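You operate a simulated robot arm through the tools that you are given. There is no shell and no other tool. Be economical: measure what you need, move in short steps, check, and stop when the job is done.

You run a simulated two-armed robot. Do the job below in one go: nothing can be reset, and whatever is moved stays where it is left.

Task
Dose 40 ml into the square cup in two strokes and shut the pump.
Fine: hold the white pump stand to work it. Slide the cup under its spout; dial back to SHUT. Spill none, drop nothing. Set down upright: square cup.

The check looks at the end state, three seconds after you hand in, the way a careful person would. Anything else that was tipped, shoved, dropped, spilled or broken makes it a failure.

Robot
Two 7-joint arms with two-finger parallel grippers on one trunk, on a base that drives. Base frame: it is fixed to the floor where the robot stands at the start and does not move with it; the origin is under the middle of the robot, x ahead of it, y to its left, z up; the surface under the hand at the start is at about z = 910. Units: mm, rad, N and s.
The left shoulder is at the start at [70, 163, 1220], the right one opposite. With the tool pointing down near the work surface each hand reaches from about 400 to 880 mm from the robot's upright axis, wherever it stands, measured 20 degrees to its own side. Places, roughly: brush [250, 2000, 1000]; caddy [-250, 2000, 1000]; clamp knob [200, 2100, 900]; clamp stand [0, 2000, 1000]; dose dial [500, -100, 1100]; flat lever [500, -200, 1100]; gauge stand [-500, 2000, 1000]; lens (8x8x1 cm) [0, 1800, 900]; lens block [0, 1750, 1000]; meter stand [-1000, 2000, 1000]; pot [250, 2000, 1000]; sliding post [-200, 2100, 900]; tray with two handles [-500, 1750, 250]; upright lever [-400, 2100, 1000]. Payload 3.43 kg a hand.
Tool frame (each hand has its own): the origin (TCP) lies between the finger pads and is the grasp point; the fingertips stand 34 mm ahead of it; z points along the fingers, y is the line along which they close. Largest opening 128 mm; finger width 24, thickness 12; the body of the gripper, 48 by 130 mm, starts 96 mm behind the TCP.
Orientation is told as [roll, pitch, yaw] about the base's x, y, z axes, in that order, counted from this pose: with the fingers straight down and closing along the base's y, the tool's x points along the base's -x, its y along +y and its z along -z.

Tools
- The arms move only by the tool jog_arm. It takes "left_deltas", "right_deltas" or both (then of equal length, played together; a hand with none holds still); each is a list of rows, each a list of 7 numbers: the opening in per cent of the stroke, from 0 (shut) to 100 (fully open), then the shift along the tool's x, y, z in mm, then the turn, a rotation vector about the tool's x, y, z in rad. In form: [[claw, x, y, z, ax, ay, az], ...]. A call has 1 to 10 rows; each row shifts and turns the commanded pose from where the row before left it, along the tool's axes as they then stand. Rows are played at 5 a second. More than 50 mm and 0.15 rad between two rows, or a gripper value outside its range, and nothing of the call is played. A pose out of reach is approached as far as the arm can. The call stops where the force on the tool passes 40 N (or 10 N more than at its start, if that is more) or the arm is blocked; 0.2 s more then pass. The fingers move at their own pace (about 153 mm/s each) and stop on an object; they squeeze with about 20 N. The grip force told is the motor's: it shows also when the fingers shut on nothing. Time passes only in rows, and 0.2 s behind the last, so rows that do not move let the fingers close. It gives the time, the measured TCP pose, the force on the tool (base axes), the opening and the grip force at its end, in the units of the frame above (readings bear some noise), with the torque about the TCP (base axes, N m) and any sound that the robot's microphone picked up, and new pictures: "show" is both (left out), scene, wrist or none (wrist: the cameras of the hands that moved).
- Cameras (640 x 400 px; columns grow to the right, rows downward): "scene" is now at [139.2, -18.6, 1455.1]; the picture's right is [-0.21, -0.98, 0.00], its down [-0.46, 0.10, -0.88] and it looks along [0.86, -0.18, -0.47] (base axes); focal length 214 px, centre (320, 200). "left" rides on the left gripper at [76, 11, -160] in its tool frame; the picture's right is [-0.15, 0.99, 0.00], its down [-0.88, -0.13, -0.46] and it looks along [-0.45, -0.07, 0.89] (tool axes); focal length 234 px, centre (320, 200). "right" rides on the right gripper at [76, -11, -160] in its tool frame; the picture's right is [0.15, 0.99, 0.00], its down [-0.88, 0.13, -0.46] and it looks along [-0.45, 0.07, 0.89] (tool axes); focal length 234 px, centre (320, 200). There is no depth. A picture from a camera that has moved, and an enlarged one, comes with that camera's place and axes in the base frame and with its lens.
- slide_trunk(by): slides the trunk up (or, below 0, down) by that many mm; the arms and the scene camera ride with it, the base frame stays. It gives what a move gives, with no picture.
- roll_base(legs): drives the robot by 1 to 6 legs, each [ahead, left, turn to the left] in mm, mm and rad, along the robot's own axes; the way and the turn of a leg run together, so that a leg with both is an arc; at most 1500 mm and 3.142 rad a leg. The arms and the cameras ride along, it lands a little off, and it stops where it bumps. It gives what a move gives, and a new picture of the scene camera.
- pan_tilt(pan, tilt): turns the head with the scene camera to pan (to the left, within 1.501 rad either way) and tilt (down, from -0.506 to 1.204), counted from straight ahead of the robot. It gives what a move gives, and a new picture of the scene camera.
- zoom(camera, box): a new picture of the part [left, top, right, bottom] of that camera's present view, enlarged. No time passes.
- job_done(): hands the job in; it is judged then, once.

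Go step by step. Nothing tells you exact positions but the pictures and the camera data: compare them with the known pose of the tool, close in by small moves and look again before you grip or let go. The budget is 120 turns and 260 pictures, counting those below and the enlarged ones. Unless the task says otherwise, let go and move clear before handing in, and close with one line.

The tools are called as a command line: name --argument value ..., lists and objects as JSON in quotes. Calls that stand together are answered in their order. jog_arm: Moves the arms, as the interface text tells. Its arguments: {"type":"object","properties":{"left_deltas":{"type":"array","items":{"type":"array","items":{"type":"number"}}},"right_deltas":{"type":"array","items":{"type":"array","items":{"type":"number"}}},"show":{"type":"string","enum":["both","scene","wrist","none"]}},"required":[]} The other tools are called the same way: slide_trunk (by) slides the trunk up or down; roll_base (legs) drives the base; pan_tilt (pan, tilt) turns the head that bears the scene camera; zoom (camera, box) takes an enlarged picture of a part of a camera's view; job_done () hands the job in.

At the start:

```text
time_s: 0.0
left_tcp_pos: [513.6, 90.4, 1442.4]
left_orientation: [-0.001, -0.002, 0.002]
left_wrist_force: [0.3, 0.0, 0.3]
left_torque: [-0.02, 0.02, 0.03]
left_grip_width: 127.7
left_grasp_force: 0.0
right_tcp_pos: [420.1, -307.4, 1418.3]
right_orientation: [0.0, 0.0, -0.002]
right_wrist_force: [0.5, 0.8, -1.1]
right_torque: [-0.02, 0.02, -0.01]
right_grip_width: 128.1
right_grasp_force: 0.0
trunk travel left (down, up): [-700.0, 240.0]
robot x, y, heading: [0.2, 0.8, 0.002]
head pan, tilt: [-0.211, 0.487]
```

scene: 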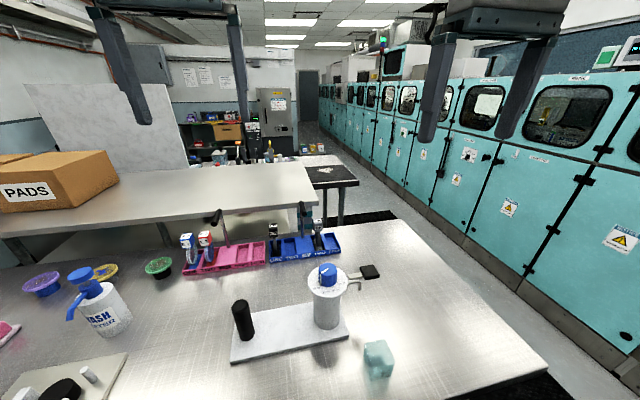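
right: 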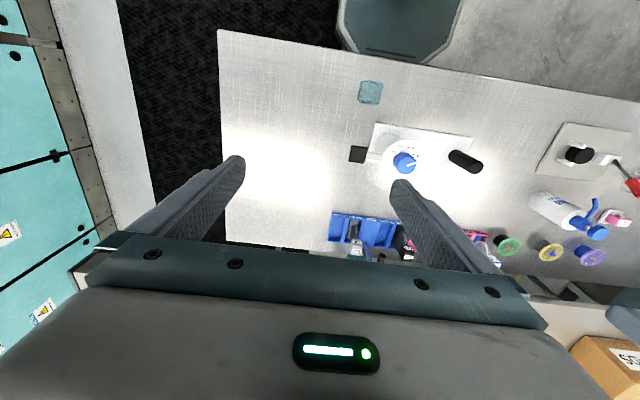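
left: 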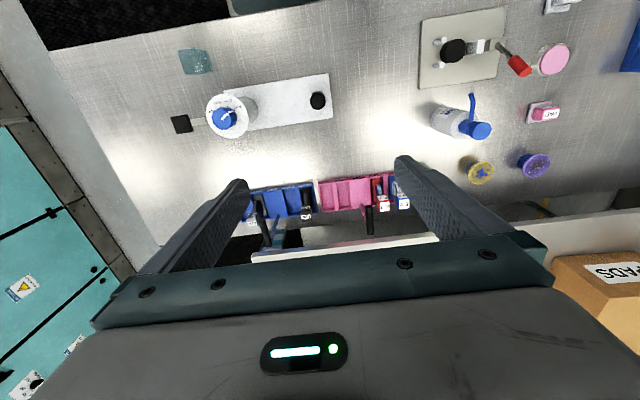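

I see a white pump stand with a blue dial on top, a black flat lever on its right, a black post (handle) at the left of its base plate, and the square cup in front. I zoom in for detail.

zoom --camera "scene" --box '[220, 240, 420, 390]'

zoom --camera "left" --box '[150, 30, 350, 155]'

zoom --camera "right" --box '[320, 60, 500, 190]'

```text
2.67 times, centred on (320, 315) of scene
camera zoom: at [139.2, -18.6, 1455.1], right [-0.21, -0.98, 0.0], down [-0.46, 0.1, -0.88], along [0.86, -0.18, -0.47], focal length 572 px, centre (320, -107)
```

zoom: 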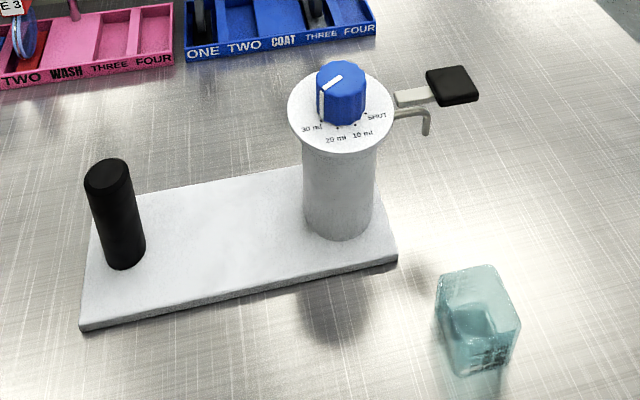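

```text
3.20 times, centred on (250, 92) of left
camera zoom: at [437.5, 102.4, 1601.9], right [0.15, 0.99, 0.0], down [0.88, -0.13, 0.46], along [0.45, -0.07, -0.89], focal length 749 px, centre (544, 544)
```

zoom: 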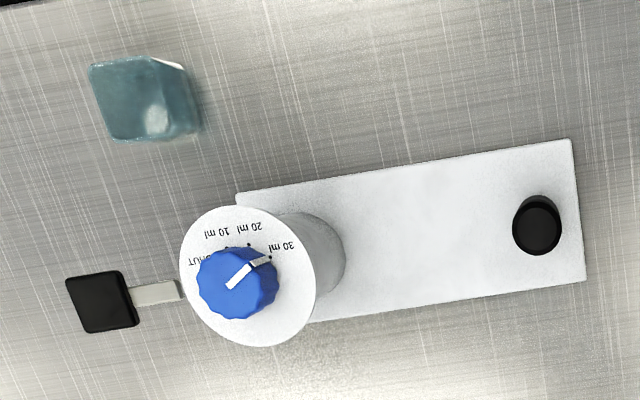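

```text
3.08 times, centred on (410, 125) of right
camera zoom: at [345.9, -319.0, 1576.8], right [-0.15, 0.99, 0.0], down [0.88, 0.13, 0.46], along [0.45, 0.07, -0.89], focal length 720 px, centre (43, 431)
```

zoom: 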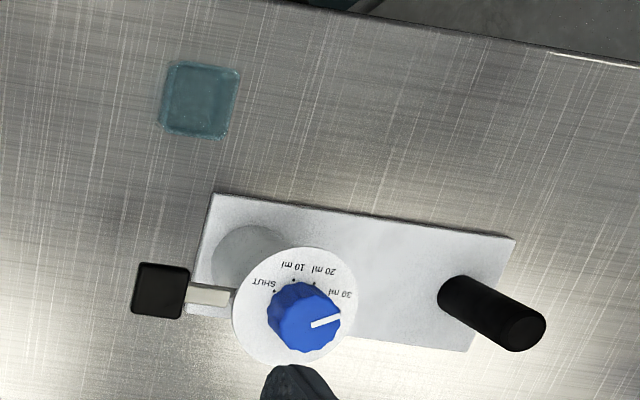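

The dial top is at about (477,-110,1084) and reads 30 ml. The post is at (474,91), top z 1030, the lever pad at (477,-212,1068) and the cup at (352,-189). I back off a little for working room.

roll_base --legs '[[-170, 0, 0]]'

```text
time_s: 1.5
left_tcp_pos: [347.6, 92.0, 1443.0]
left_orientation: [0.0, 0.003, 0.008]
left_wrist_force: [0.6, -0.5, -0.1]
left_torque: [-0.01, 0.02, -0.01]
left_grip_width: 127.9
left_grasp_force: 0.1
right_tcp_pos: [256.7, -306.1, 1416.4]
right_orientation: [-0.002, 0.002, 0.004]
right_wrist_force: [0.5, -0.4, 0.2]
right_torque: [0.0, 0.08, 0.02]
right_grip_width: 128.2
right_grasp_force: 0.1
trunk travel left (down, up): [-700.0, 240.0]
robot x, y, heading: [-165.8, -3.8, 0.007]
head pan, tilt: [-0.211, 0.487]
camera scene: at [-26.3, -18.5, 1454.7], right [-0.2, -0.98, 0.0], down [-0.46, 0.1, -0.88], along [0.86, -0.18, -0.47], focal length 214 px, centre (320, 200)
```

scene: 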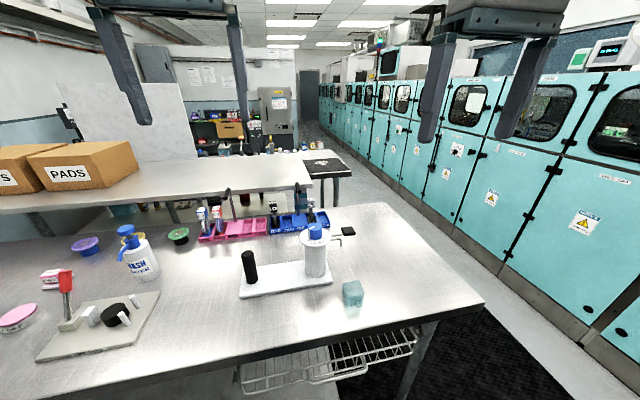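

The base is back 166 mm. Both hands now descend: the left goes above the post, the right to the front of the cup.

jog_arm --left_deltas '[[100, -18, 0, 42, 0, 0, 0], [100, -18, 0, 42, 0, 0, 0], [100, -18, 0, 42, 0, 0, 0], [100, -18, 0, 42, 0, 0, 0], [100, -18, 0, 42, 0, 0, 0], [100, -18, 0, 42, 0, 0, 0], [100, -18, 0, 42, 0, 0, 0]]' --right_deltas '[[100, -3.3, 16.7, 46, 0, 0, 0], [100, -3.3, 16.7, 46, 0, 0, 0], [100, -3.3, 16.7, 46, 0, 0, 0], [100, -3.3, 16.7, 46, 0, 0, 0], [100, -3.3, 16.7, 46, 0, 0, 0], [100, -3.3, 16.7, 46, 0, 0, 0], [100, -3.3, 16.7, 46, 0, 0, 0]]'

jog_arm --right_deltas '[[100, 0, 0, 0, 0, -0.13, 0], [100, 0, 0, 0, 0, -0.13, 0], [100, 0, 0, 0, 0, -0.13, 0], [100, 0, 0, 0, 0, -0.13, 0], [100, 0, 0, 0, 0, -0.13, 0], [100, 0, 0, 0, 0, -0.135, 0]]'

```text
time_s: 3.1
left_tcp_pos: [477.4, 93.0, 1145.0]
left_orientation: [-0.001, 0.003, 0.006]
left_wrist_force: [0.6, -0.2, -0.1]
left_torque: [0.01, 0.05, 0.02]
left_grip_width: 127.7
left_grasp_force: 0.2
right_tcp_pos: [277.3, -190.3, 1094.9]
right_orientation: [0.002, 0.003, 0.004]
right_wrist_force: [1.0, 0.4, 0.0]
right_torque: [0.0, 0.05, 0.0]
right_grip_width: 128.0
right_grasp_force: 0.1
trunk travel left (down, up): [-700.0, 240.0]
robot x, y, heading: [-165.1, -1.2, 0.01]
head pan, tilt: [-0.211, 0.487]
camera scene: at [-25.0, -18.0, 1454.7], right [-0.2, -0.98, 0.0], down [-0.46, 0.1, -0.88], along [0.86, -0.18, -0.47], focal length 214 px, centre (320, 200)
camera right: at [202.9, -202.4, 1253.9], right [-0.15, 0.99, 0.0], down [0.88, 0.13, 0.45], along [0.45, 0.07, -0.89], focal length 234 px, centre (320, 200)
camera left: at [401.7, 104.8, 1305.3], right [0.14, 0.99, 0.0], down [0.88, -0.12, 0.45], along [0.45, -0.06, -0.89], focal length 234 px, centre (320, 200)
```

scene: 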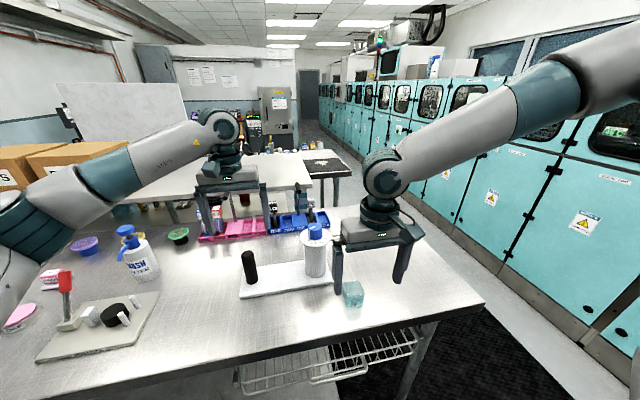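
right: 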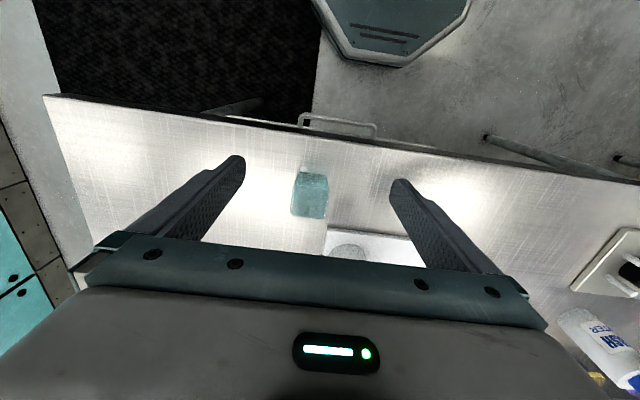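
left: 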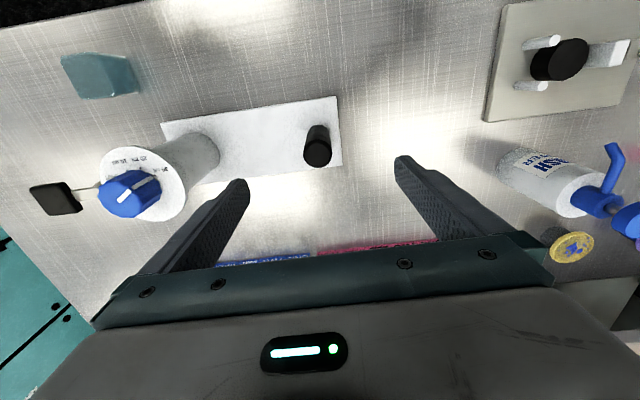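

```text
time_s: 4.5
left_tcp_pos: [474.8, 91.1, 1149.0]
left_orientation: [0.001, 0.001, 0.005]
left_wrist_force: [-0.1, -0.4, 0.3]
left_torque: [0.02, 0.02, 0.0]
left_grip_width: 128.1
left_grasp_force: 0.0
right_tcp_pos: [366.0, -171.0, 1121.4]
right_orientation: [0.003, -0.785, 0.0]
right_wrist_force: [-0.5, 0.5, -0.1]
right_torque: [-0.03, -0.01, 0.03]
right_grip_width: 128.2
right_grasp_force: 0.1
right hand out of reach, approached as far as the arm can: row 3, 4, 5, 6
trunk travel left (down, up): [-700.0, 240.0]
robot x, y, heading: [-164.5, 0.4, 0.008]
head pan, tilt: [-0.211, 0.487]
camera scene: at [-28.3, -18.6, 1455.0], right [-0.2, -0.98, 0.0], down [-0.46, 0.1, -0.88], along [0.86, -0.18, -0.47], focal length 214 px, centre (320, 200)
camera right: at [200.6, -182.7, 1180.7], right [-0.11, 0.99, -0.1], down [0.3, 0.13, 0.94], along [0.95, 0.07, -0.31], focal length 234 px, centre (320, 200)
```

scene: 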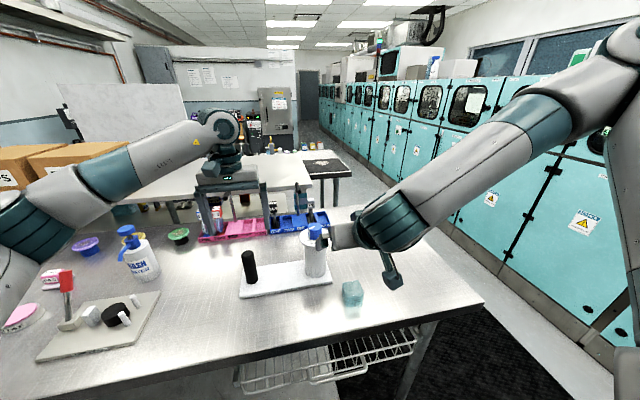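
right: 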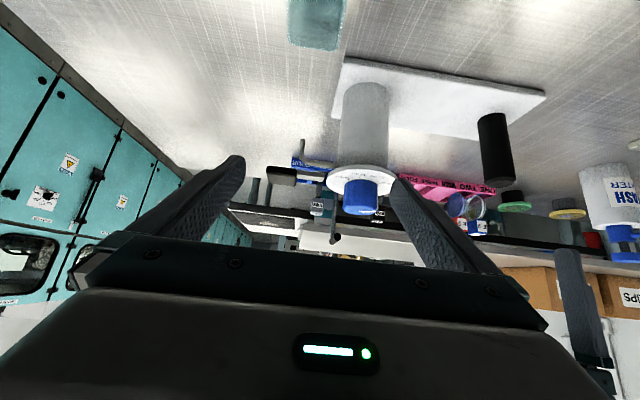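

The upside-down wrist view now shows the spout; I zoom on it.

zoom --camera "right" --box '[230, 60, 430, 240]'

```text
2.22 times, centred on (330, 150) of right
camera zoom: at [200.6, -182.7, 1180.7], right [-0.11, 0.99, -0.1], down [0.3, 0.13, 0.94], along [0.95, 0.07, -0.31], focal length 520 px, centre (298, 311)
```

zoom: 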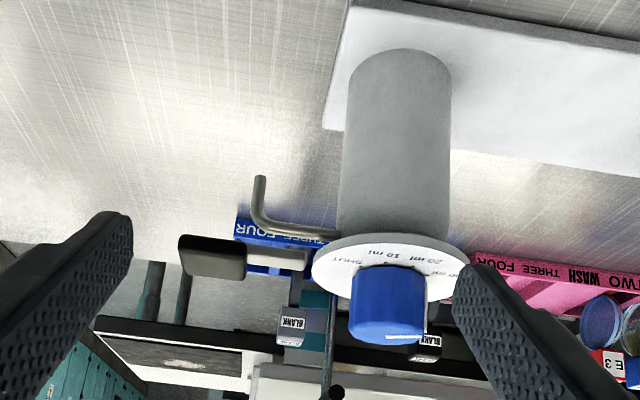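

The spout tip is at about (480,-193,1005), so the cup goes to (480,-193); that clears the plate edge at y≈-155. The right arm is too cramped for a forward-tilted approach, so I back up some more.

roll_base --legs '[[-140, 0, 0]]'

```text
time_s: 5.8
left_tcp_pos: [336.1, 91.6, 1146.1]
left_orientation: [0.001, 0.0, 0.004]
left_wrist_force: [-0.2, 0.6, 0.6]
left_torque: [0.01, -0.01, -0.01]
left_grip_width: 127.8
left_grasp_force: 0.0
right_tcp_pos: [227.6, -172.5, 1122.1]
right_orientation: [-0.001, -0.783, 0.003]
right_wrist_force: [-0.1, -0.3, -0.3]
right_torque: [-0.01, -0.01, -0.02]
right_grip_width: 127.7
right_grasp_force: 0.0
trunk travel left (down, up): [-700.0, 240.0]
robot x, y, heading: [-304.7, -0.7, -0.002]
head pan, tilt: [-0.211, 0.487]
camera scene: at [-166.6, -19.1, 1454.8], right [-0.21, -0.98, 0.0], down [-0.46, 0.1, -0.88], along [0.86, -0.18, -0.47], focal length 214 px, centre (320, 200)
```

scene: 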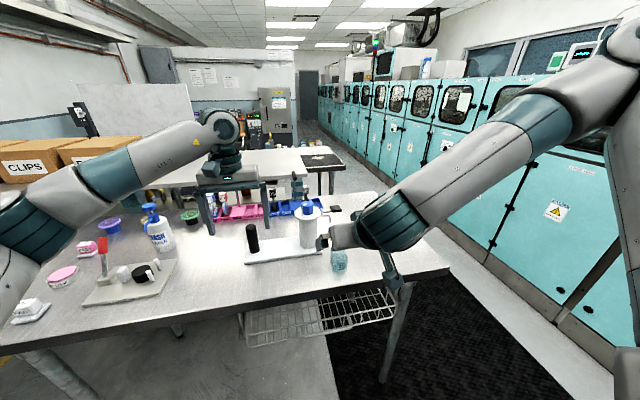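

Next I put the left hand above the post again and lower the right hand in front of the cup.

jog_arm --left_deltas '[[100, -35, 0, 0, 0, 0, 0], [100, -35, 0, 0, 0, 0, 0], [100, -35, 0, 0, 0, 0, 0], [100, -34, 0, 0, 0, 0, 0]]' --right_deltas '[[100, 18.5, -4.2, 30, 0, 0, 0], [100, 18.5, -4.2, 30, 0, 0, 0], [100, 18.5, -4.2, 30, 0, 0, 0], [100, 18.5, -4.2, 30, 0, 0, 0]]'

```text
time_s: 6.8
left_tcp_pos: [477.2, 86.7, 1144.2]
left_orientation: [0.002, 0.004, 0.004]
left_wrist_force: [1.2, -0.6, 0.1]
left_torque: [0.0, 0.08, -0.02]
left_grip_width: 128.2
left_grasp_force: 0.1
right_tcp_pos: [262.6, -192.0, 981.0]
right_orientation: [0.002, -0.782, 0.001]
right_wrist_force: [0.7, -0.2, -0.2]
right_torque: [0.05, 0.04, 0.04]
right_grip_width: 128.1
right_grasp_force: 0.0
trunk travel left (down, up): [-700.0, 240.0]
robot x, y, heading: [-306.9, -1.1, 0.003]
head pan, tilt: [-0.211, 0.487]
camera scene: at [-164.9, -22.3, 1454.6], right [-0.21, -0.98, 0.0], down [-0.46, 0.1, -0.88], along [0.86, -0.18, -0.47], focal length 214 px, centre (320, 200)
camera right: at [96.0, -204.4, 1039.8], right [-0.11, 0.99, -0.1], down [0.3, 0.13, 0.94], along [0.95, 0.07, -0.31], focal length 234 px, centre (320, 200)
camera left: at [401.2, 98.5, 1303.7], right [0.14, 0.99, 0.0], down [0.88, -0.13, 0.45], along [0.45, -0.06, -0.89], focal length 234 px, centre (320, 200)
```

scene: 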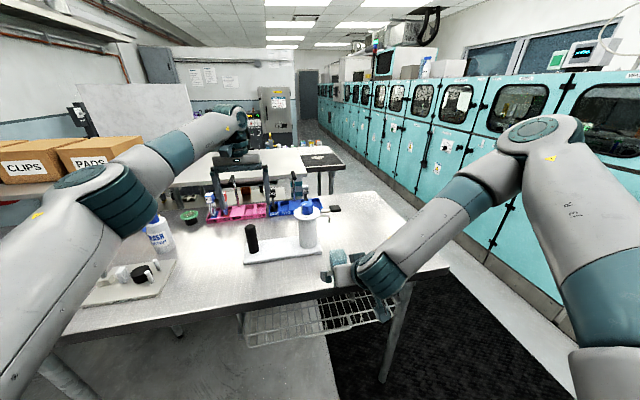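
right: 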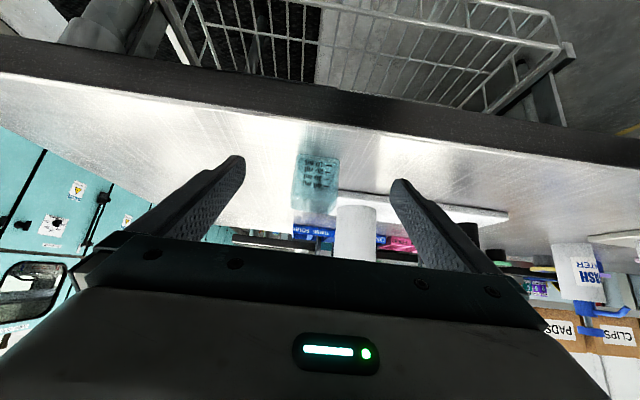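
left: 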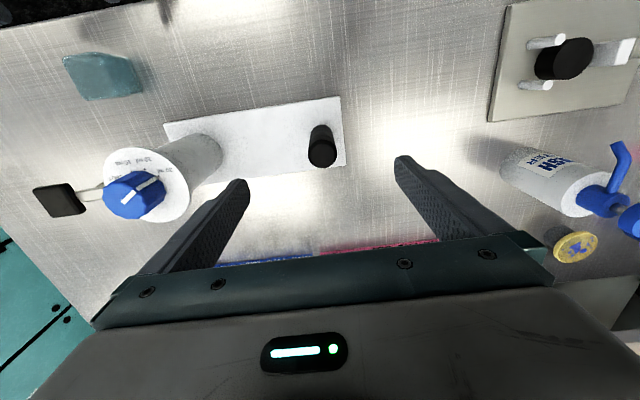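

zoom --camera "right" --box '[270, 130, 370, 230]'

zoom --camera "left" --box '[20, 30, 360, 240]'

```text
4.00 times, centred on (320, 180) of right
camera zoom: at [96.0, -204.4, 1039.8], right [-0.11, 0.99, -0.1], down [0.3, 0.13, 0.94], along [0.95, 0.07, -0.31], focal length 937 px, centre (320, 280)
```

zoom: 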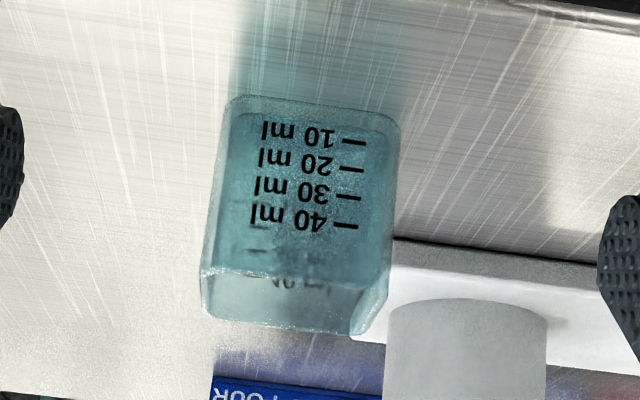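

```text
1.88 times, centred on (190, 135) of left
camera zoom: at [401.2, 98.5, 1303.7], right [0.14, 0.99, 0.0], down [0.88, -0.13, 0.45], along [0.45, -0.06, -0.89], focal length 441 px, centre (565, 322)
```

zoom: 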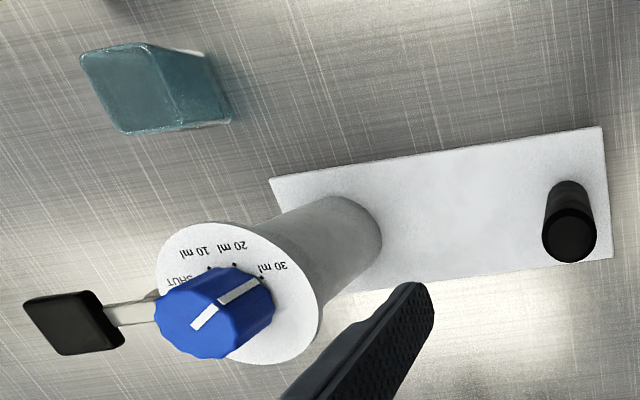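

The cup is about 48 mm wide and 55 mm tall, centred near (354,-194), with a 5–10° twist that gripping will square up. I move in with the fingers straddling it.

jog_arm --right_deltas '[[100, -12.7, -0.7, 22.7, 0, 0, 0], [100, -12.7, -0.7, 22.7, 0, 0, 0], [100, -12.7, -0.7, 22.7, 0, 0, 0], [70, 0, 0, 0, 0, 0, 0], [70, 0, 0, 0, 0, 0, 0]]' --show "both"

zoom --camera "scene" --box '[230, 190, 430, 310]'

```text
time_s: 8.0
left_tcp_pos: [474.5, 89.8, 1146.9]
left_orientation: [-0.001, 0.002, 0.005]
left_wrist_force: [-0.1, 0.0, -0.4]
left_torque: [-0.03, 0.01, -0.02]
left_grip_width: 128.1
left_grasp_force: 0.1
right_tcp_pos: [333.5, -196.1, 966.6]
right_orientation: [0.001, -0.781, 0.005]
right_wrist_force: [-0.9, 0.8, 0.2]
right_torque: [0.0, 0.0, 0.0]
right_grip_width: 89.5
right_grasp_force: 0.0
right hand out of reach, approached as far as the arm can: row 3
trunk travel left (down, up): [-700.0, 240.0]
robot x, y, heading: [-310.2, 0.8, 0.003]
head pan, tilt: [-0.211, 0.487]
camera scene: at [-168.1, -19.2, 1455.1], right [-0.21, -0.98, 0.0], down [-0.46, 0.1, -0.88], along [0.86, -0.18, -0.47], focal length 214 px, centre (320, 200)
camera right: at [168.1, -208.3, 1026.0], right [-0.11, 0.99, -0.1], down [0.3, 0.13, 0.94], along [0.95, 0.07, -0.31], focal length 234 px, centre (320, 200)
```

scene: 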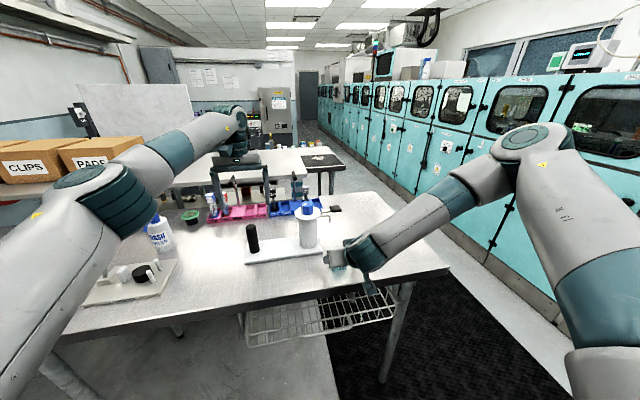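
right: 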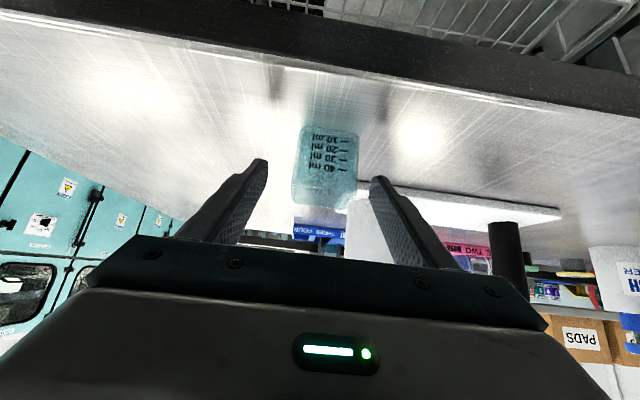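

```text
3.20 times, centred on (330, 250) of scene
camera zoom: at [-168.1, -19.2, 1455.1], right [-0.21, -0.98, 0.0], down [-0.46, 0.1, -0.88], along [0.86, -0.18, -0.47], focal length 686 px, centre (288, 40)
```

zoom: 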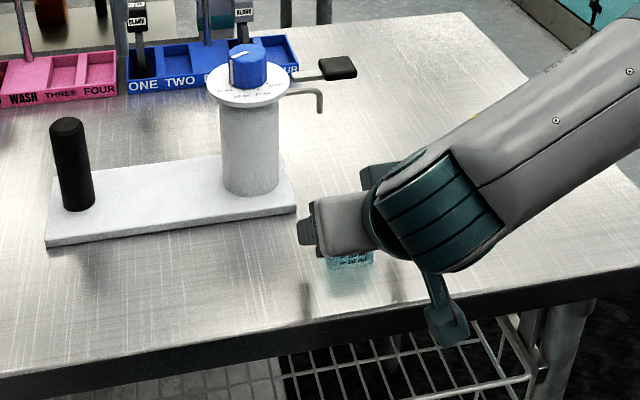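

The reach is limited by the wrist bend from the high shoulder. I raise both hands 200 mm and then lower the trunk by the same amount, which leaves the forearm flatter.

jog_arm --left_deltas '[[100, 0, 0, -40, 0, 0, 0], [100, 0, 0, -40, 0, 0, 0], [100, 0, 0, -40, 0, 0, 0], [100, 0, 0, -40, 0, 0, 0], [100, 0, 0, -40, 0, 0, 0]]' --right_deltas '[[70, -28.3, 0, -28.3, 0, 0, 0], [70, -28.3, 0, -28.3, 0, 0, 0], [70, -28.3, 0, -28.3, 0, 0, 0], [70, -28.3, 0, -28.3, 0, 0, 0], [70, -28.3, 0, -28.3, 0, 0, 0]]' --show "none"

slide_trunk --by -190

```text
time_s: 9.2
left_tcp_pos: [435.0, 100.7, 1322.6]
left_orientation: [0.003, -0.002, 0.005]
left_wrist_force: [-0.9, -0.5, 0.3]
left_torque: [0.01, -0.05, 0.0]
left_grip_width: 128.1
left_grasp_force: 0.1
left hand out of reach, approached as far as the arm can: row 3, 4, 5
right_tcp_pos: [328.6, -198.1, 1169.3]
right_orientation: [0.004, -0.785, 0.0]
right_wrist_force: [0.2, -1.2, -0.4]
right_torque: [0.0, -0.06, 0.04]
right_grip_width: 89.7
right_grasp_force: 0.1
trunk travel left (down, up): [-700.0, 240.0]
robot x, y, heading: [-308.4, -0.6, -0.001]
head pan, tilt: [-0.211, 0.487]
```

```text
time_s: 11.3
left_tcp_pos: [437.9, 102.1, 1129.2]
left_orientation: [0.0, -0.001, 0.006]
left_wrist_force: [-0.9, -0.1, 0.2]
left_torque: [0.01, -0.01, 0.0]
left_grip_width: 128.1
left_grasp_force: 0.0
right_tcp_pos: [332.4, -197.8, 978.5]
right_orientation: [0.0, -0.783, 0.003]
right_wrist_force: [-0.1, -0.5, 0.0]
right_torque: [0.01, 0.02, 0.02]
right_grip_width: 89.6
right_grasp_force: 0.0
trunk travel left (down, up): [-510.0, 430.0]
robot x, y, heading: [-304.7, -1.5, 0.008]
head pan, tilt: [-0.211, 0.487]
```

I now bring the right hand to its grasp place around the cup and look.

jog_arm --right_deltas '[[70, 4.2, 1.5, 8.5, 0, 0, 0], [70, 4.2, 1.5, 8.5, 0, 0, 0]]' --left_deltas '[[100, 0, 0, 0, 0, 0, 0], [100, 0, 0, 0, 0, 0, 0]]' --show "both"

```text
time_s: 11.9
left_tcp_pos: [438.5, 104.8, 1129.4]
left_orientation: [0.0, 0.002, 0.004]
left_wrist_force: [0.0, -0.2, -0.2]
left_torque: [-0.01, 0.01, 0.0]
left_grip_width: 128.0
left_grasp_force: 0.0
right_tcp_pos: [339.0, -193.7, 958.4]
right_orientation: [0.0, -0.784, 0.0]
right_wrist_force: [-1.5, -0.1, 0.1]
right_torque: [0.01, 0.0, 0.01]
right_grip_width: 89.8
right_grasp_force: 0.0
trunk travel left (down, up): [-510.0, 430.0]
robot x, y, heading: [-307.5, 0.4, 0.008]
head pan, tilt: [-0.211, 0.487]
camera scene: at [-168.1, -19.2, 1265.1], right [-0.21, -0.98, 0.0], down [-0.46, 0.1, -0.88], along [0.86, -0.18, -0.47], focal length 214 px, centre (320, 200)
camera right: at [172.9, -206.4, 1017.1], right [-0.11, 0.99, -0.1], down [0.3, 0.13, 0.94], along [0.95, 0.07, -0.31], focal length 234 px, centre (320, 200)
camera left: at [362.6, 115.3, 1288.8], right [0.14, 0.99, 0.0], down [0.88, -0.12, 0.45], along [0.45, -0.06, -0.89], focal length 234 px, centre (320, 200)
```

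scene: 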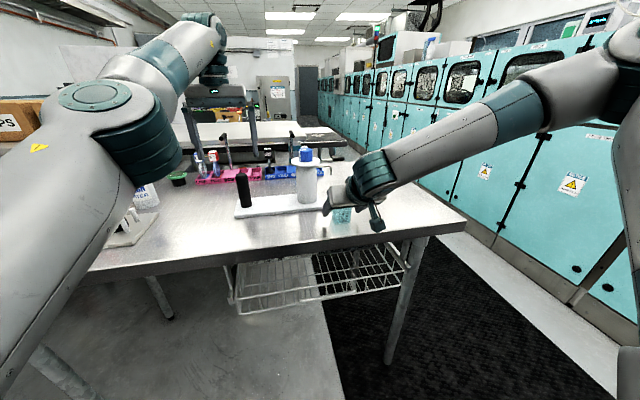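
right: 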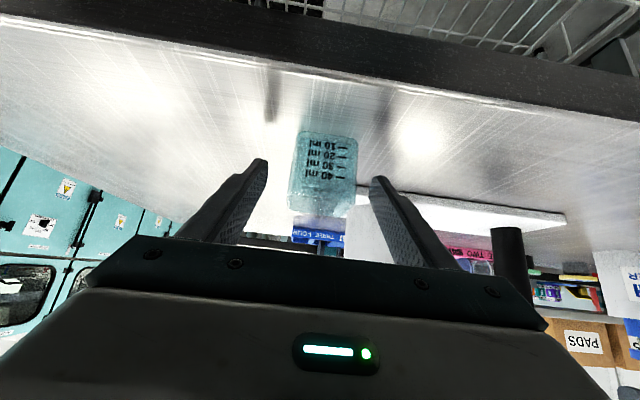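
left: 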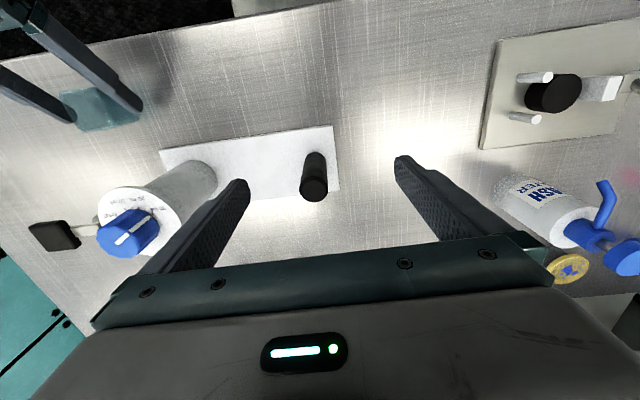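

The fingers straddle the cup well centred, so I close on it.

jog_arm --right_deltas '[[45, 0, 0, 0, 0, 0, 0], [30, 0, 0, 0, 0, 0, 0], [30, 0, 0, 0, 0, 0, 0], [30, 0, 0, 0, 0, 0, 0]]' --show "wrist"

zoom --camera "left" --box '[0, 20, 240, 260]'

```text
time_s: 12.9
left_tcp_pos: [438.6, 103.2, 1129.4]
left_orientation: [0.001, 0.002, 0.004]
left_wrist_force: [0.5, -0.8, 0.2]
left_torque: [0.02, 0.05, -0.02]
left_grip_width: 127.9
left_grasp_force: 0.1
right_tcp_pos: [337.3, -193.0, 959.2]
right_orientation: [0.0, -0.783, 0.003]
right_wrist_force: [-0.1, 1.1, 0.0]
right_torque: [-0.04, -0.06, 0.01]
right_grip_width: 51.8
right_grasp_force: 19.9
trunk travel left (down, up): [-510.0, 430.0]
robot x, y, heading: [-310.2, 0.6, 0.001]
head pan, tilt: [-0.211, 0.487]
camera right: at [172.7, -206.3, 1017.4], right [-0.11, 0.99, -0.1], down [0.3, 0.13, 0.94], along [0.95, 0.07, -0.31], focal length 234 px, centre (320, 200)
```

right: 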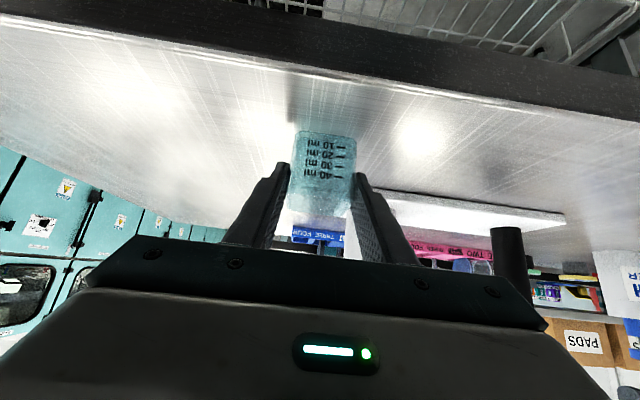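

```text
1.67 times, centred on (120, 140) of left
camera zoom: at [362.4, 115.4, 1288.9], right [0.14, 0.99, 0.0], down [0.88, -0.12, 0.45], along [0.45, -0.06, -0.89], focal length 390 px, centre (653, 300)
```

zoom: 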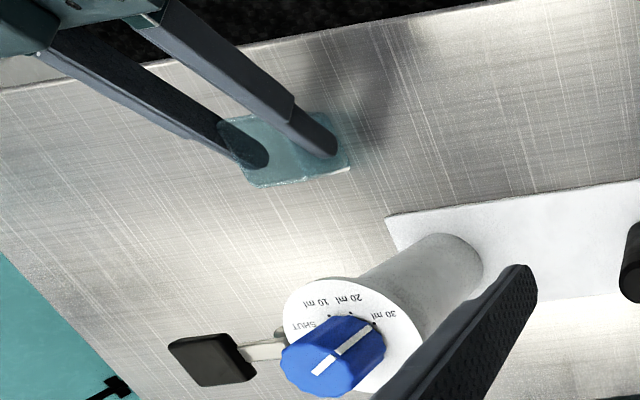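

The cup is gripped and 52 mm wide. I slide it forward toward the spout.

jog_arm --right_deltas '[[30, -17.5, -0.5, 17.5, 0, 0, 0], [30, -17.5, -0.5, 17.5, 0, 0, 0], [30, -17.5, -0.5, 17.5, 0, 0, 0], [30, -17.5, -0.5, 17.5, 0, 0, 0]]' --show "both"

zoom --camera "left" --box '[0, 20, 240, 260]'

zoom --camera "scene" --box '[260, 140, 400, 240]'

```text
time_s: 13.9
left_tcp_pos: [437.8, 104.0, 1130.2]
left_orientation: [0.0, 0.001, 0.004]
left_wrist_force: [-0.5, 0.2, 1.1]
left_torque: [-0.01, 0.02, -0.02]
left_grip_width: 128.0
left_grasp_force: 0.0
right_tcp_pos: [435.6, -196.8, 958.2]
right_orientation: [-0.002, -0.782, 0.001]
right_wrist_force: [-0.1, -0.8, -0.1]
right_torque: [0.0, -0.05, 0.02]
right_grip_width: 51.4
right_grasp_force: 20.1
trunk travel left (down, up): [-510.0, 430.0]
robot x, y, heading: [-306.6, -0.5, 0.004]
head pan, tilt: [-0.211, 0.487]
camera scene: at [-167.8, -19.2, 1265.0], right [-0.21, -0.98, 0.0], down [-0.46, 0.1, -0.88], along [0.86, -0.18, -0.47], focal length 214 px, centre (320, 200)
camera right: at [270.8, -208.9, 1017.6], right [-0.11, 0.99, -0.1], down [0.3, 0.13, 0.94], along [0.95, 0.07, -0.31], focal length 234 px, centre (320, 200)
```

scene: 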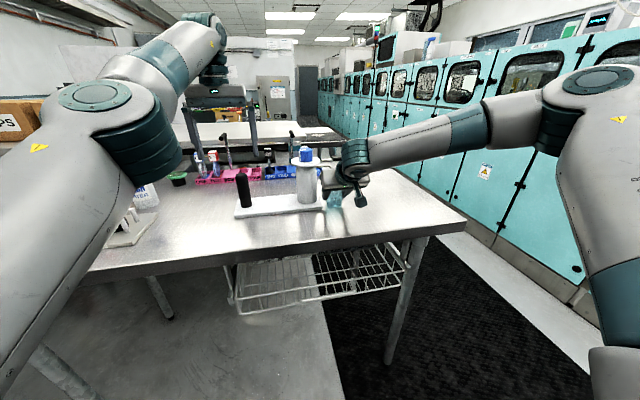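
right: 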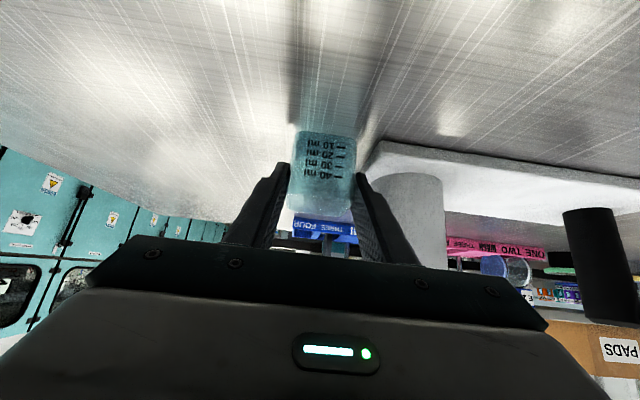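

```text
1.67 times, centred on (120, 140) of left
camera zoom: at [362.9, 115.3, 1288.5], right [0.14, 0.99, 0.0], down [0.88, -0.12, 0.45], along [0.45, -0.06, -0.89], focal length 390 px, centre (653, 300)
```

zoom: 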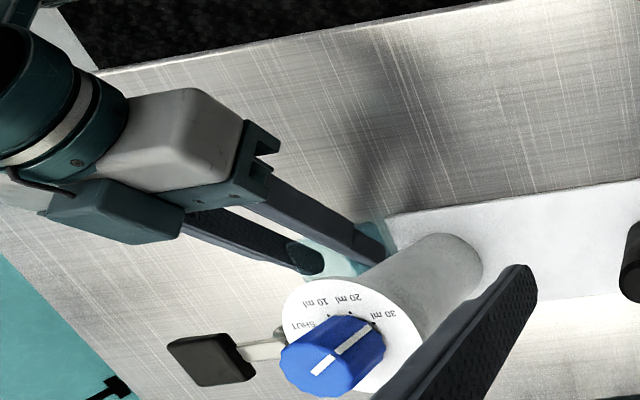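

```text
4.00 times, centred on (330, 190) of scene
camera zoom: at [-167.8, -19.2, 1265.0], right [-0.21, -0.98, 0.0], down [-0.46, 0.1, -0.88], along [0.86, -0.18, -0.47], focal length 858 px, centre (280, 240)
```

zoom: 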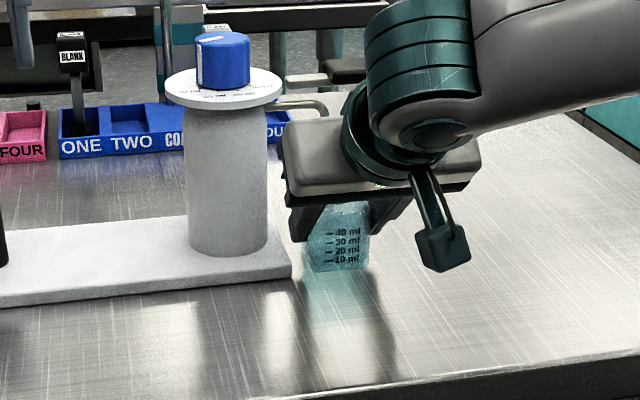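

The cup clears the plate edge. The last 25 mm now.

jog_arm --right_deltas '[[30, -9, 0.5, 9, 0, 0, 0], [30, -8.7, 0.5, 8.7, 0, 0, 0], [30, 0, 0, 0, 0, 0, 0]]' --show "both"

zoom --camera "scene" --box '[280, 140, 380, 220]'

```text
time_s: 14.7
left_tcp_pos: [438.0, 104.2, 1129.9]
left_orientation: [0.0, 0.0, 0.005]
left_wrist_force: [-0.3, -1.0, 0.0]
left_torque: [0.02, -0.01, 0.02]
left_grip_width: 127.8
left_grasp_force: 0.0
right_tcp_pos: [462.0, -196.4, 959.2]
right_orientation: [-0.001, -0.785, 0.0]
right_wrist_force: [0.5, -0.5, 1.6]
right_torque: [0.03, -0.01, 0.0]
right_grip_width: 51.6
right_grasp_force: 20.2
trunk travel left (down, up): [-510.0, 430.0]
robot x, y, heading: [-304.8, -2.9, 0.005]
head pan, tilt: [-0.211, 0.487]
camera scene: at [-168.5, -19.1, 1265.1], right [-0.21, -0.98, 0.0], down [-0.46, 0.1, -0.88], along [0.86, -0.18, -0.47], focal length 214 px, centre (320, 200)
camera right: at [295.8, -208.2, 1017.2], right [-0.11, 0.99, -0.1], down [0.3, 0.13, 0.94], along [0.95, 0.07, -0.31], focal length 234 px, centre (320, 200)
```

scene: 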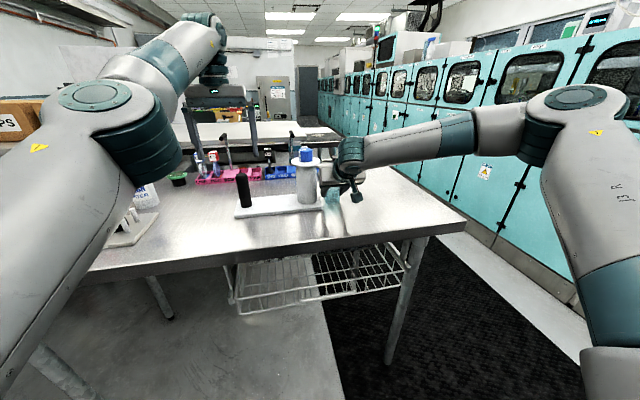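
right: 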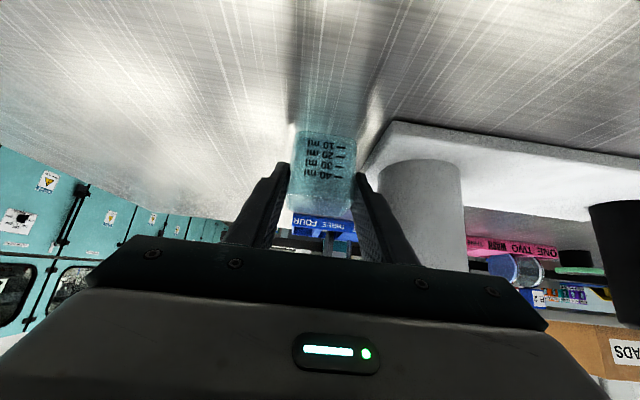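

```text
5.00 times, centred on (330, 180) of scene
camera zoom: at [-168.5, -19.1, 1265.1], right [-0.21, -0.98, 0.0], down [-0.46, 0.1, -0.88], along [0.86, -0.18, -0.47], focal length 1072 px, centre (270, 300)
```

zoom: 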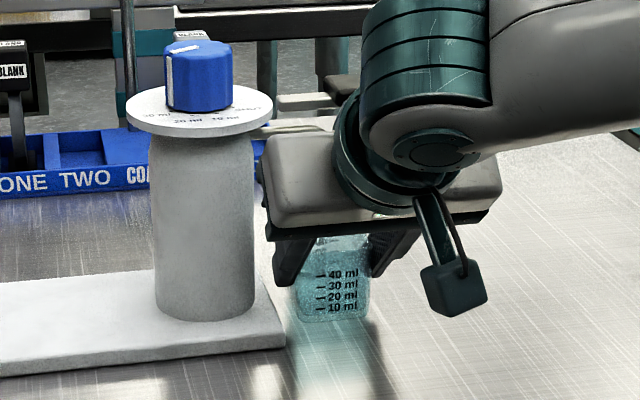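

The cup is where it should be; I open just enough to let go and back straight out.

jog_arm --right_deltas '[[47, 0, 0, 0, 0, 0, 0], [47, 0, 0, 0, 0, 0, 0], [47, 10, 0, -10, 0, 0, 0], [47, 20, 0, -20, 0, 0, 0], [47, 25, 0, -25, 0, 0, 0], [47, 30, 0, -30, 0, 0, 0]]' --show "both"

zoom --camera "scene" --box '[280, 140, 380, 220]'

zoom --camera "right" --box '[240, 100, 440, 240]'

```text
time_s: 16.1
left_tcp_pos: [436.5, 103.6, 1131.3]
left_orientation: [0.0, 0.0, 0.006]
left_wrist_force: [0.3, -0.4, 0.1]
left_torque: [0.01, -0.04, 0.0]
left_grip_width: 127.9
left_grasp_force: 0.0
right_tcp_pos: [339.6, -192.5, 957.7]
right_orientation: [0.0, -0.784, 0.001]
right_wrist_force: [-0.9, 1.9, -0.1]
right_torque: [-0.01, -0.01, 0.0]
right_grip_width: 60.4
right_grasp_force: 0.2
trunk travel left (down, up): [-510.0, 430.0]
robot x, y, heading: [-305.2, 2.4, 0.005]
head pan, tilt: [-0.211, 0.487]
camera scene: at [-169.8, -18.8, 1265.3], right [-0.2, -0.98, 0.0], down [-0.46, 0.1, -0.88], along [0.87, -0.18, -0.47], focal length 214 px, centre (320, 200)
camera right: at [174.1, -205.3, 1016.6], right [-0.11, 0.99, -0.1], down [0.3, 0.13, 0.94], along [0.95, 0.07, -0.31], focal length 234 px, centre (320, 200)
```

scene: 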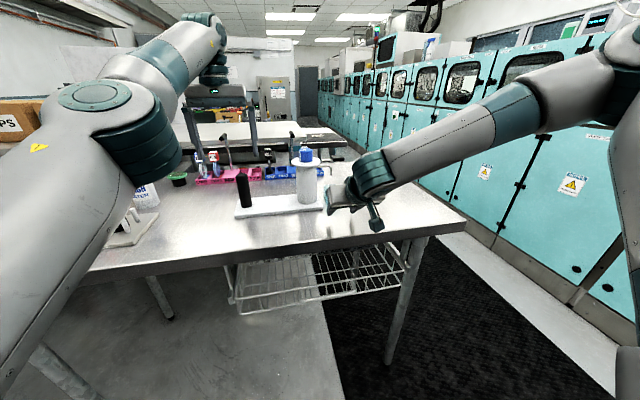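
right: 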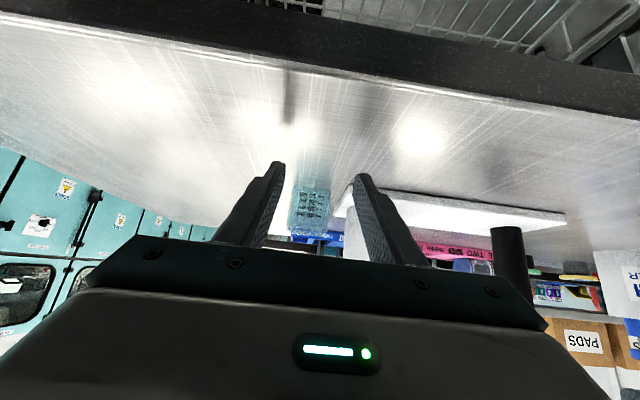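

```text
5.00 times, centred on (330, 180) of scene
camera zoom: at [-169.8, -18.8, 1265.3], right [-0.2, -0.98, 0.0], down [-0.46, 0.1, -0.88], along [0.87, -0.18, -0.47], focal length 1072 px, centre (270, 300)
```

zoom: 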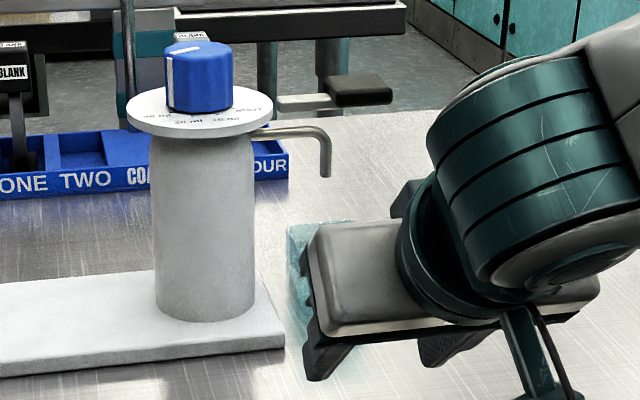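

```text
2.86 times, centred on (340, 170) of right
camera zoom: at [174.1, -205.3, 1016.6], right [-0.11, 0.99, -0.1], down [0.3, 0.13, 0.94], along [0.95, 0.07, -0.31], focal length 669 px, centre (263, 286)
```

zoom: 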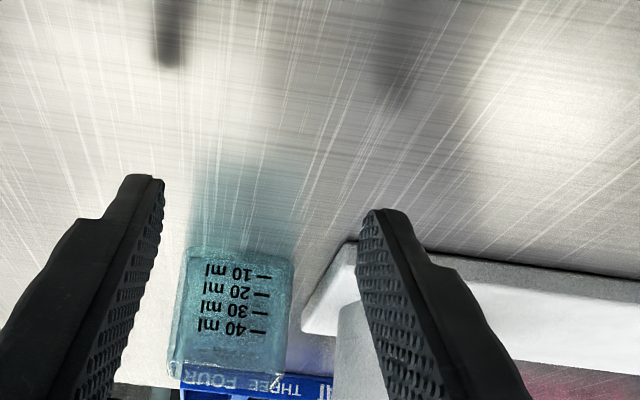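

The right hand is clear; I raise it and turn the tool upright again, then inspect the spout over the cup.

jog_arm --right_deltas '[[47, -28, -5, -32, 0, 0, 0], [47, -28, -5, -32, 0, 0, 0], [47, -28, -5, -32, 0, 0, 0], [47, -28, -5, -32, 0, 0, 0], [47, 0, -10, 0, 0, 0.13, 0], [47, 0, -10, 0, 0, 0.13, 0], [47, 0, -10, 0, 0, 0.13, 0], [47, 0, -10, 0, 0, 0.13, 0], [47, 0, -10, 0, 0, 0.13, 0], [47, 0, -10, 0, 0, 0.135, 0]]' --show "both"

zoom --camera "scene" --box '[280, 140, 380, 220]'

zoom --camera "left" --box '[0, 130, 240, 280]'

```text
time_s: 18.3
left_tcp_pos: [441.7, 101.5, 1128.2]
left_orientation: [0.001, 0.003, 0.005]
left_wrist_force: [-0.2, -0.4, 0.8]
left_torque: [0.03, 0.05, 0.0]
left_grip_width: 127.9
left_grasp_force: 0.0
right_tcp_pos: [333.7, -275.2, 1127.6]
right_orientation: [0.001, 0.007, 0.003]
right_wrist_force: [0.7, -0.2, -0.2]
right_torque: [0.06, 0.04, 0.02]
right_grip_width: 60.3
right_grasp_force: 0.0
trunk travel left (down, up): [-510.0, 430.0]
robot x, y, heading: [-310.4, 1.5, 0.006]
head pan, tilt: [-0.211, 0.487]
camera scene: at [-165.7, -19.8, 1264.7], right [-0.21, -0.98, 0.0], down [-0.46, 0.1, -0.88], along [0.86, -0.18, -0.47], focal length 214 px, centre (320, 200)
camera right: at [259.1, -286.8, 1286.7], right [-0.15, 0.99, 0.0], down [0.88, 0.13, 0.45], along [0.45, 0.07, -0.89], focal length 234 px, centre (320, 200)
```

scene: 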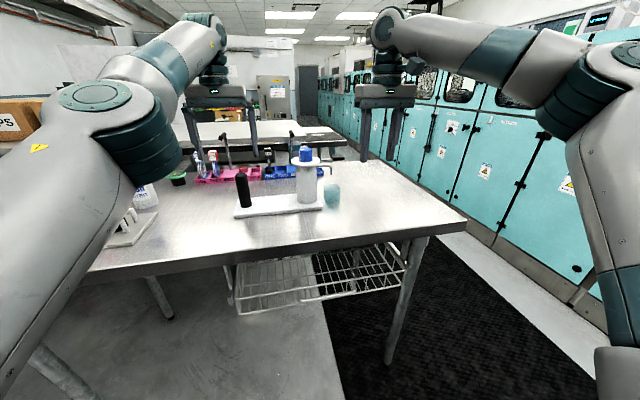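
right: 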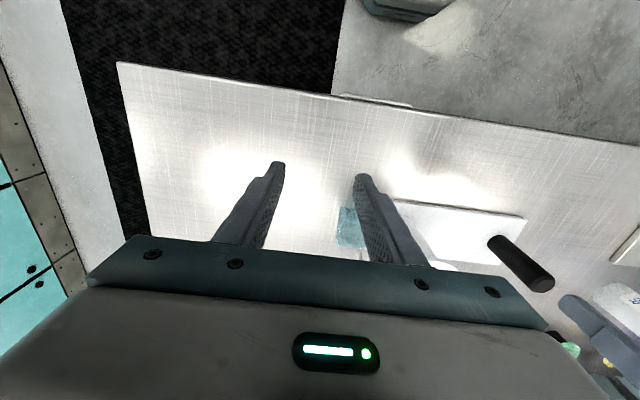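

```text
5.00 times, centred on (330, 180) of scene
camera zoom: at [-165.7, -19.8, 1264.7], right [-0.21, -0.98, 0.0], down [-0.46, 0.1, -0.88], along [0.86, -0.18, -0.47], focal length 1072 px, centre (270, 300)
```

zoom: 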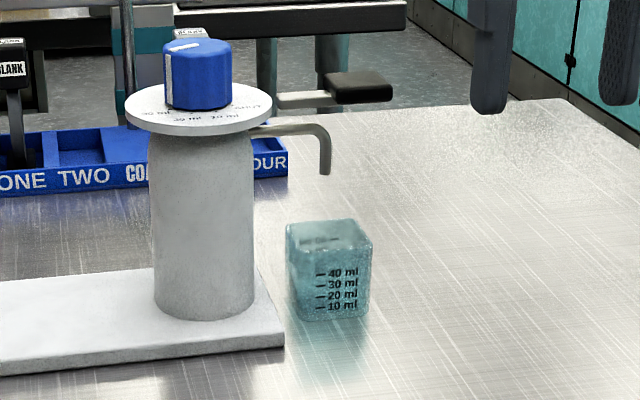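

```text
2.67 times, centred on (120, 205) of left
camera zoom: at [365.2, 114.6, 1287.1], right [0.14, 0.99, 0.0], down [0.88, -0.13, 0.45], along [0.45, -0.06, -0.89], focal length 624 px, centre (853, 187)
```

zoom: 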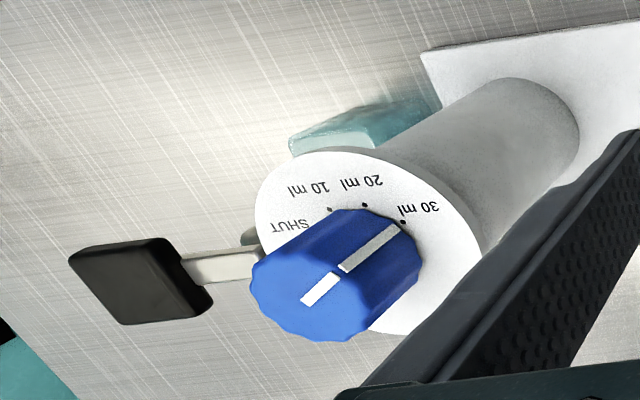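

The spout sits over the cup opening. Next is the left hand: I align it over the post at about (476,92) and lower.

jog_arm --left_deltas '[[100, -18.5, -5, 0, 0, 0, 0], [100, -18.5, -5, 0, 0, 0, 0], [100, 0, 0, 30, 0, 0, 0], [100, 0, 0, 30, 0, 0, 0]]' --show "wrist"

```text
time_s: 19.3
left_tcp_pos: [440.3, 103.8, 1121.6]
left_orientation: [-0.001, 0.002, 0.007]
left_wrist_force: [-0.2, 0.1, -0.5]
left_torque: [0.04, -0.01, 0.01]
left_grip_width: 128.0
left_grasp_force: 0.1
left hand out of reach, approached as far as the arm can: row 1, 2, 3, 4
right_tcp_pos: [331.7, -273.8, 1131.0]
right_orientation: [0.002, 0.002, 0.002]
right_wrist_force: [-0.2, 0.4, -0.7]
right_torque: [0.01, -0.01, 0.02]
right_grip_width: 60.3
right_grasp_force: 0.0
trunk travel left (down, up): [-510.0, 430.0]
robot x, y, heading: [-307.6, -3.8, 0.003]
head pan, tilt: [-0.211, 0.487]
camera left: at [364.6, 115.5, 1280.5], right [0.14, 0.99, 0.0], down [0.88, -0.12, 0.45], along [0.45, -0.06, -0.89], focal length 234 px, centre (320, 200)
```

left: 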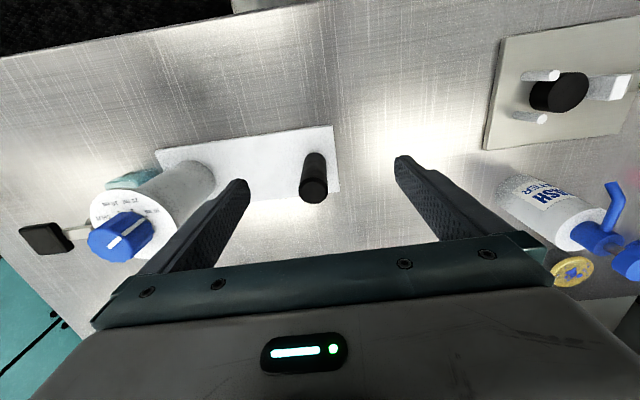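

The left arm is at its reach limit, so I drive forward 120 mm; everything rides well above the stand.

roll_base --legs '[[120, 0, 0]]'

```text
time_s: 20.5
left_tcp_pos: [561.3, 102.0, 1121.6]
left_orientation: [-0.001, 0.001, 0.005]
left_wrist_force: [-0.4, 0.0, 0.1]
left_torque: [-0.01, 0.05, 0.05]
left_grip_width: 127.8
left_grasp_force: 0.1
right_tcp_pos: [449.7, -274.7, 1129.8]
right_orientation: [0.001, 0.002, 0.0]
right_wrist_force: [0.7, -0.2, -0.9]
right_torque: [0.01, 0.01, -0.03]
right_grip_width: 60.0
right_grasp_force: 0.0
trunk travel left (down, up): [-510.0, 430.0]
robot x, y, heading: [-190.1, -1.9, -0.0]
head pan, tilt: [-0.211, 0.487]
camera scene: at [-48.6, -18.7, 1265.1], right [-0.21, -0.98, 0.0], down [-0.46, 0.1, -0.88], along [0.86, -0.18, -0.47], focal length 214 px, centre (320, 200)
```

scene: 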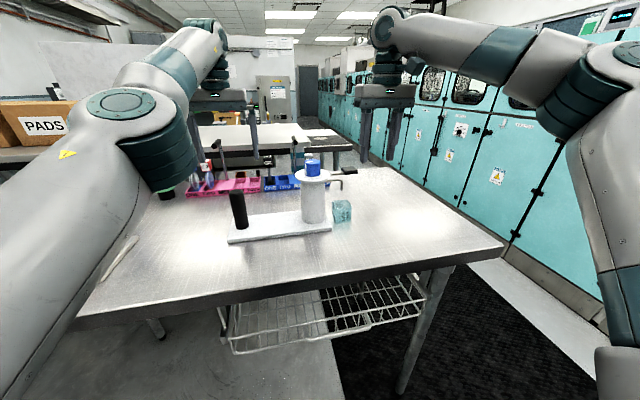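

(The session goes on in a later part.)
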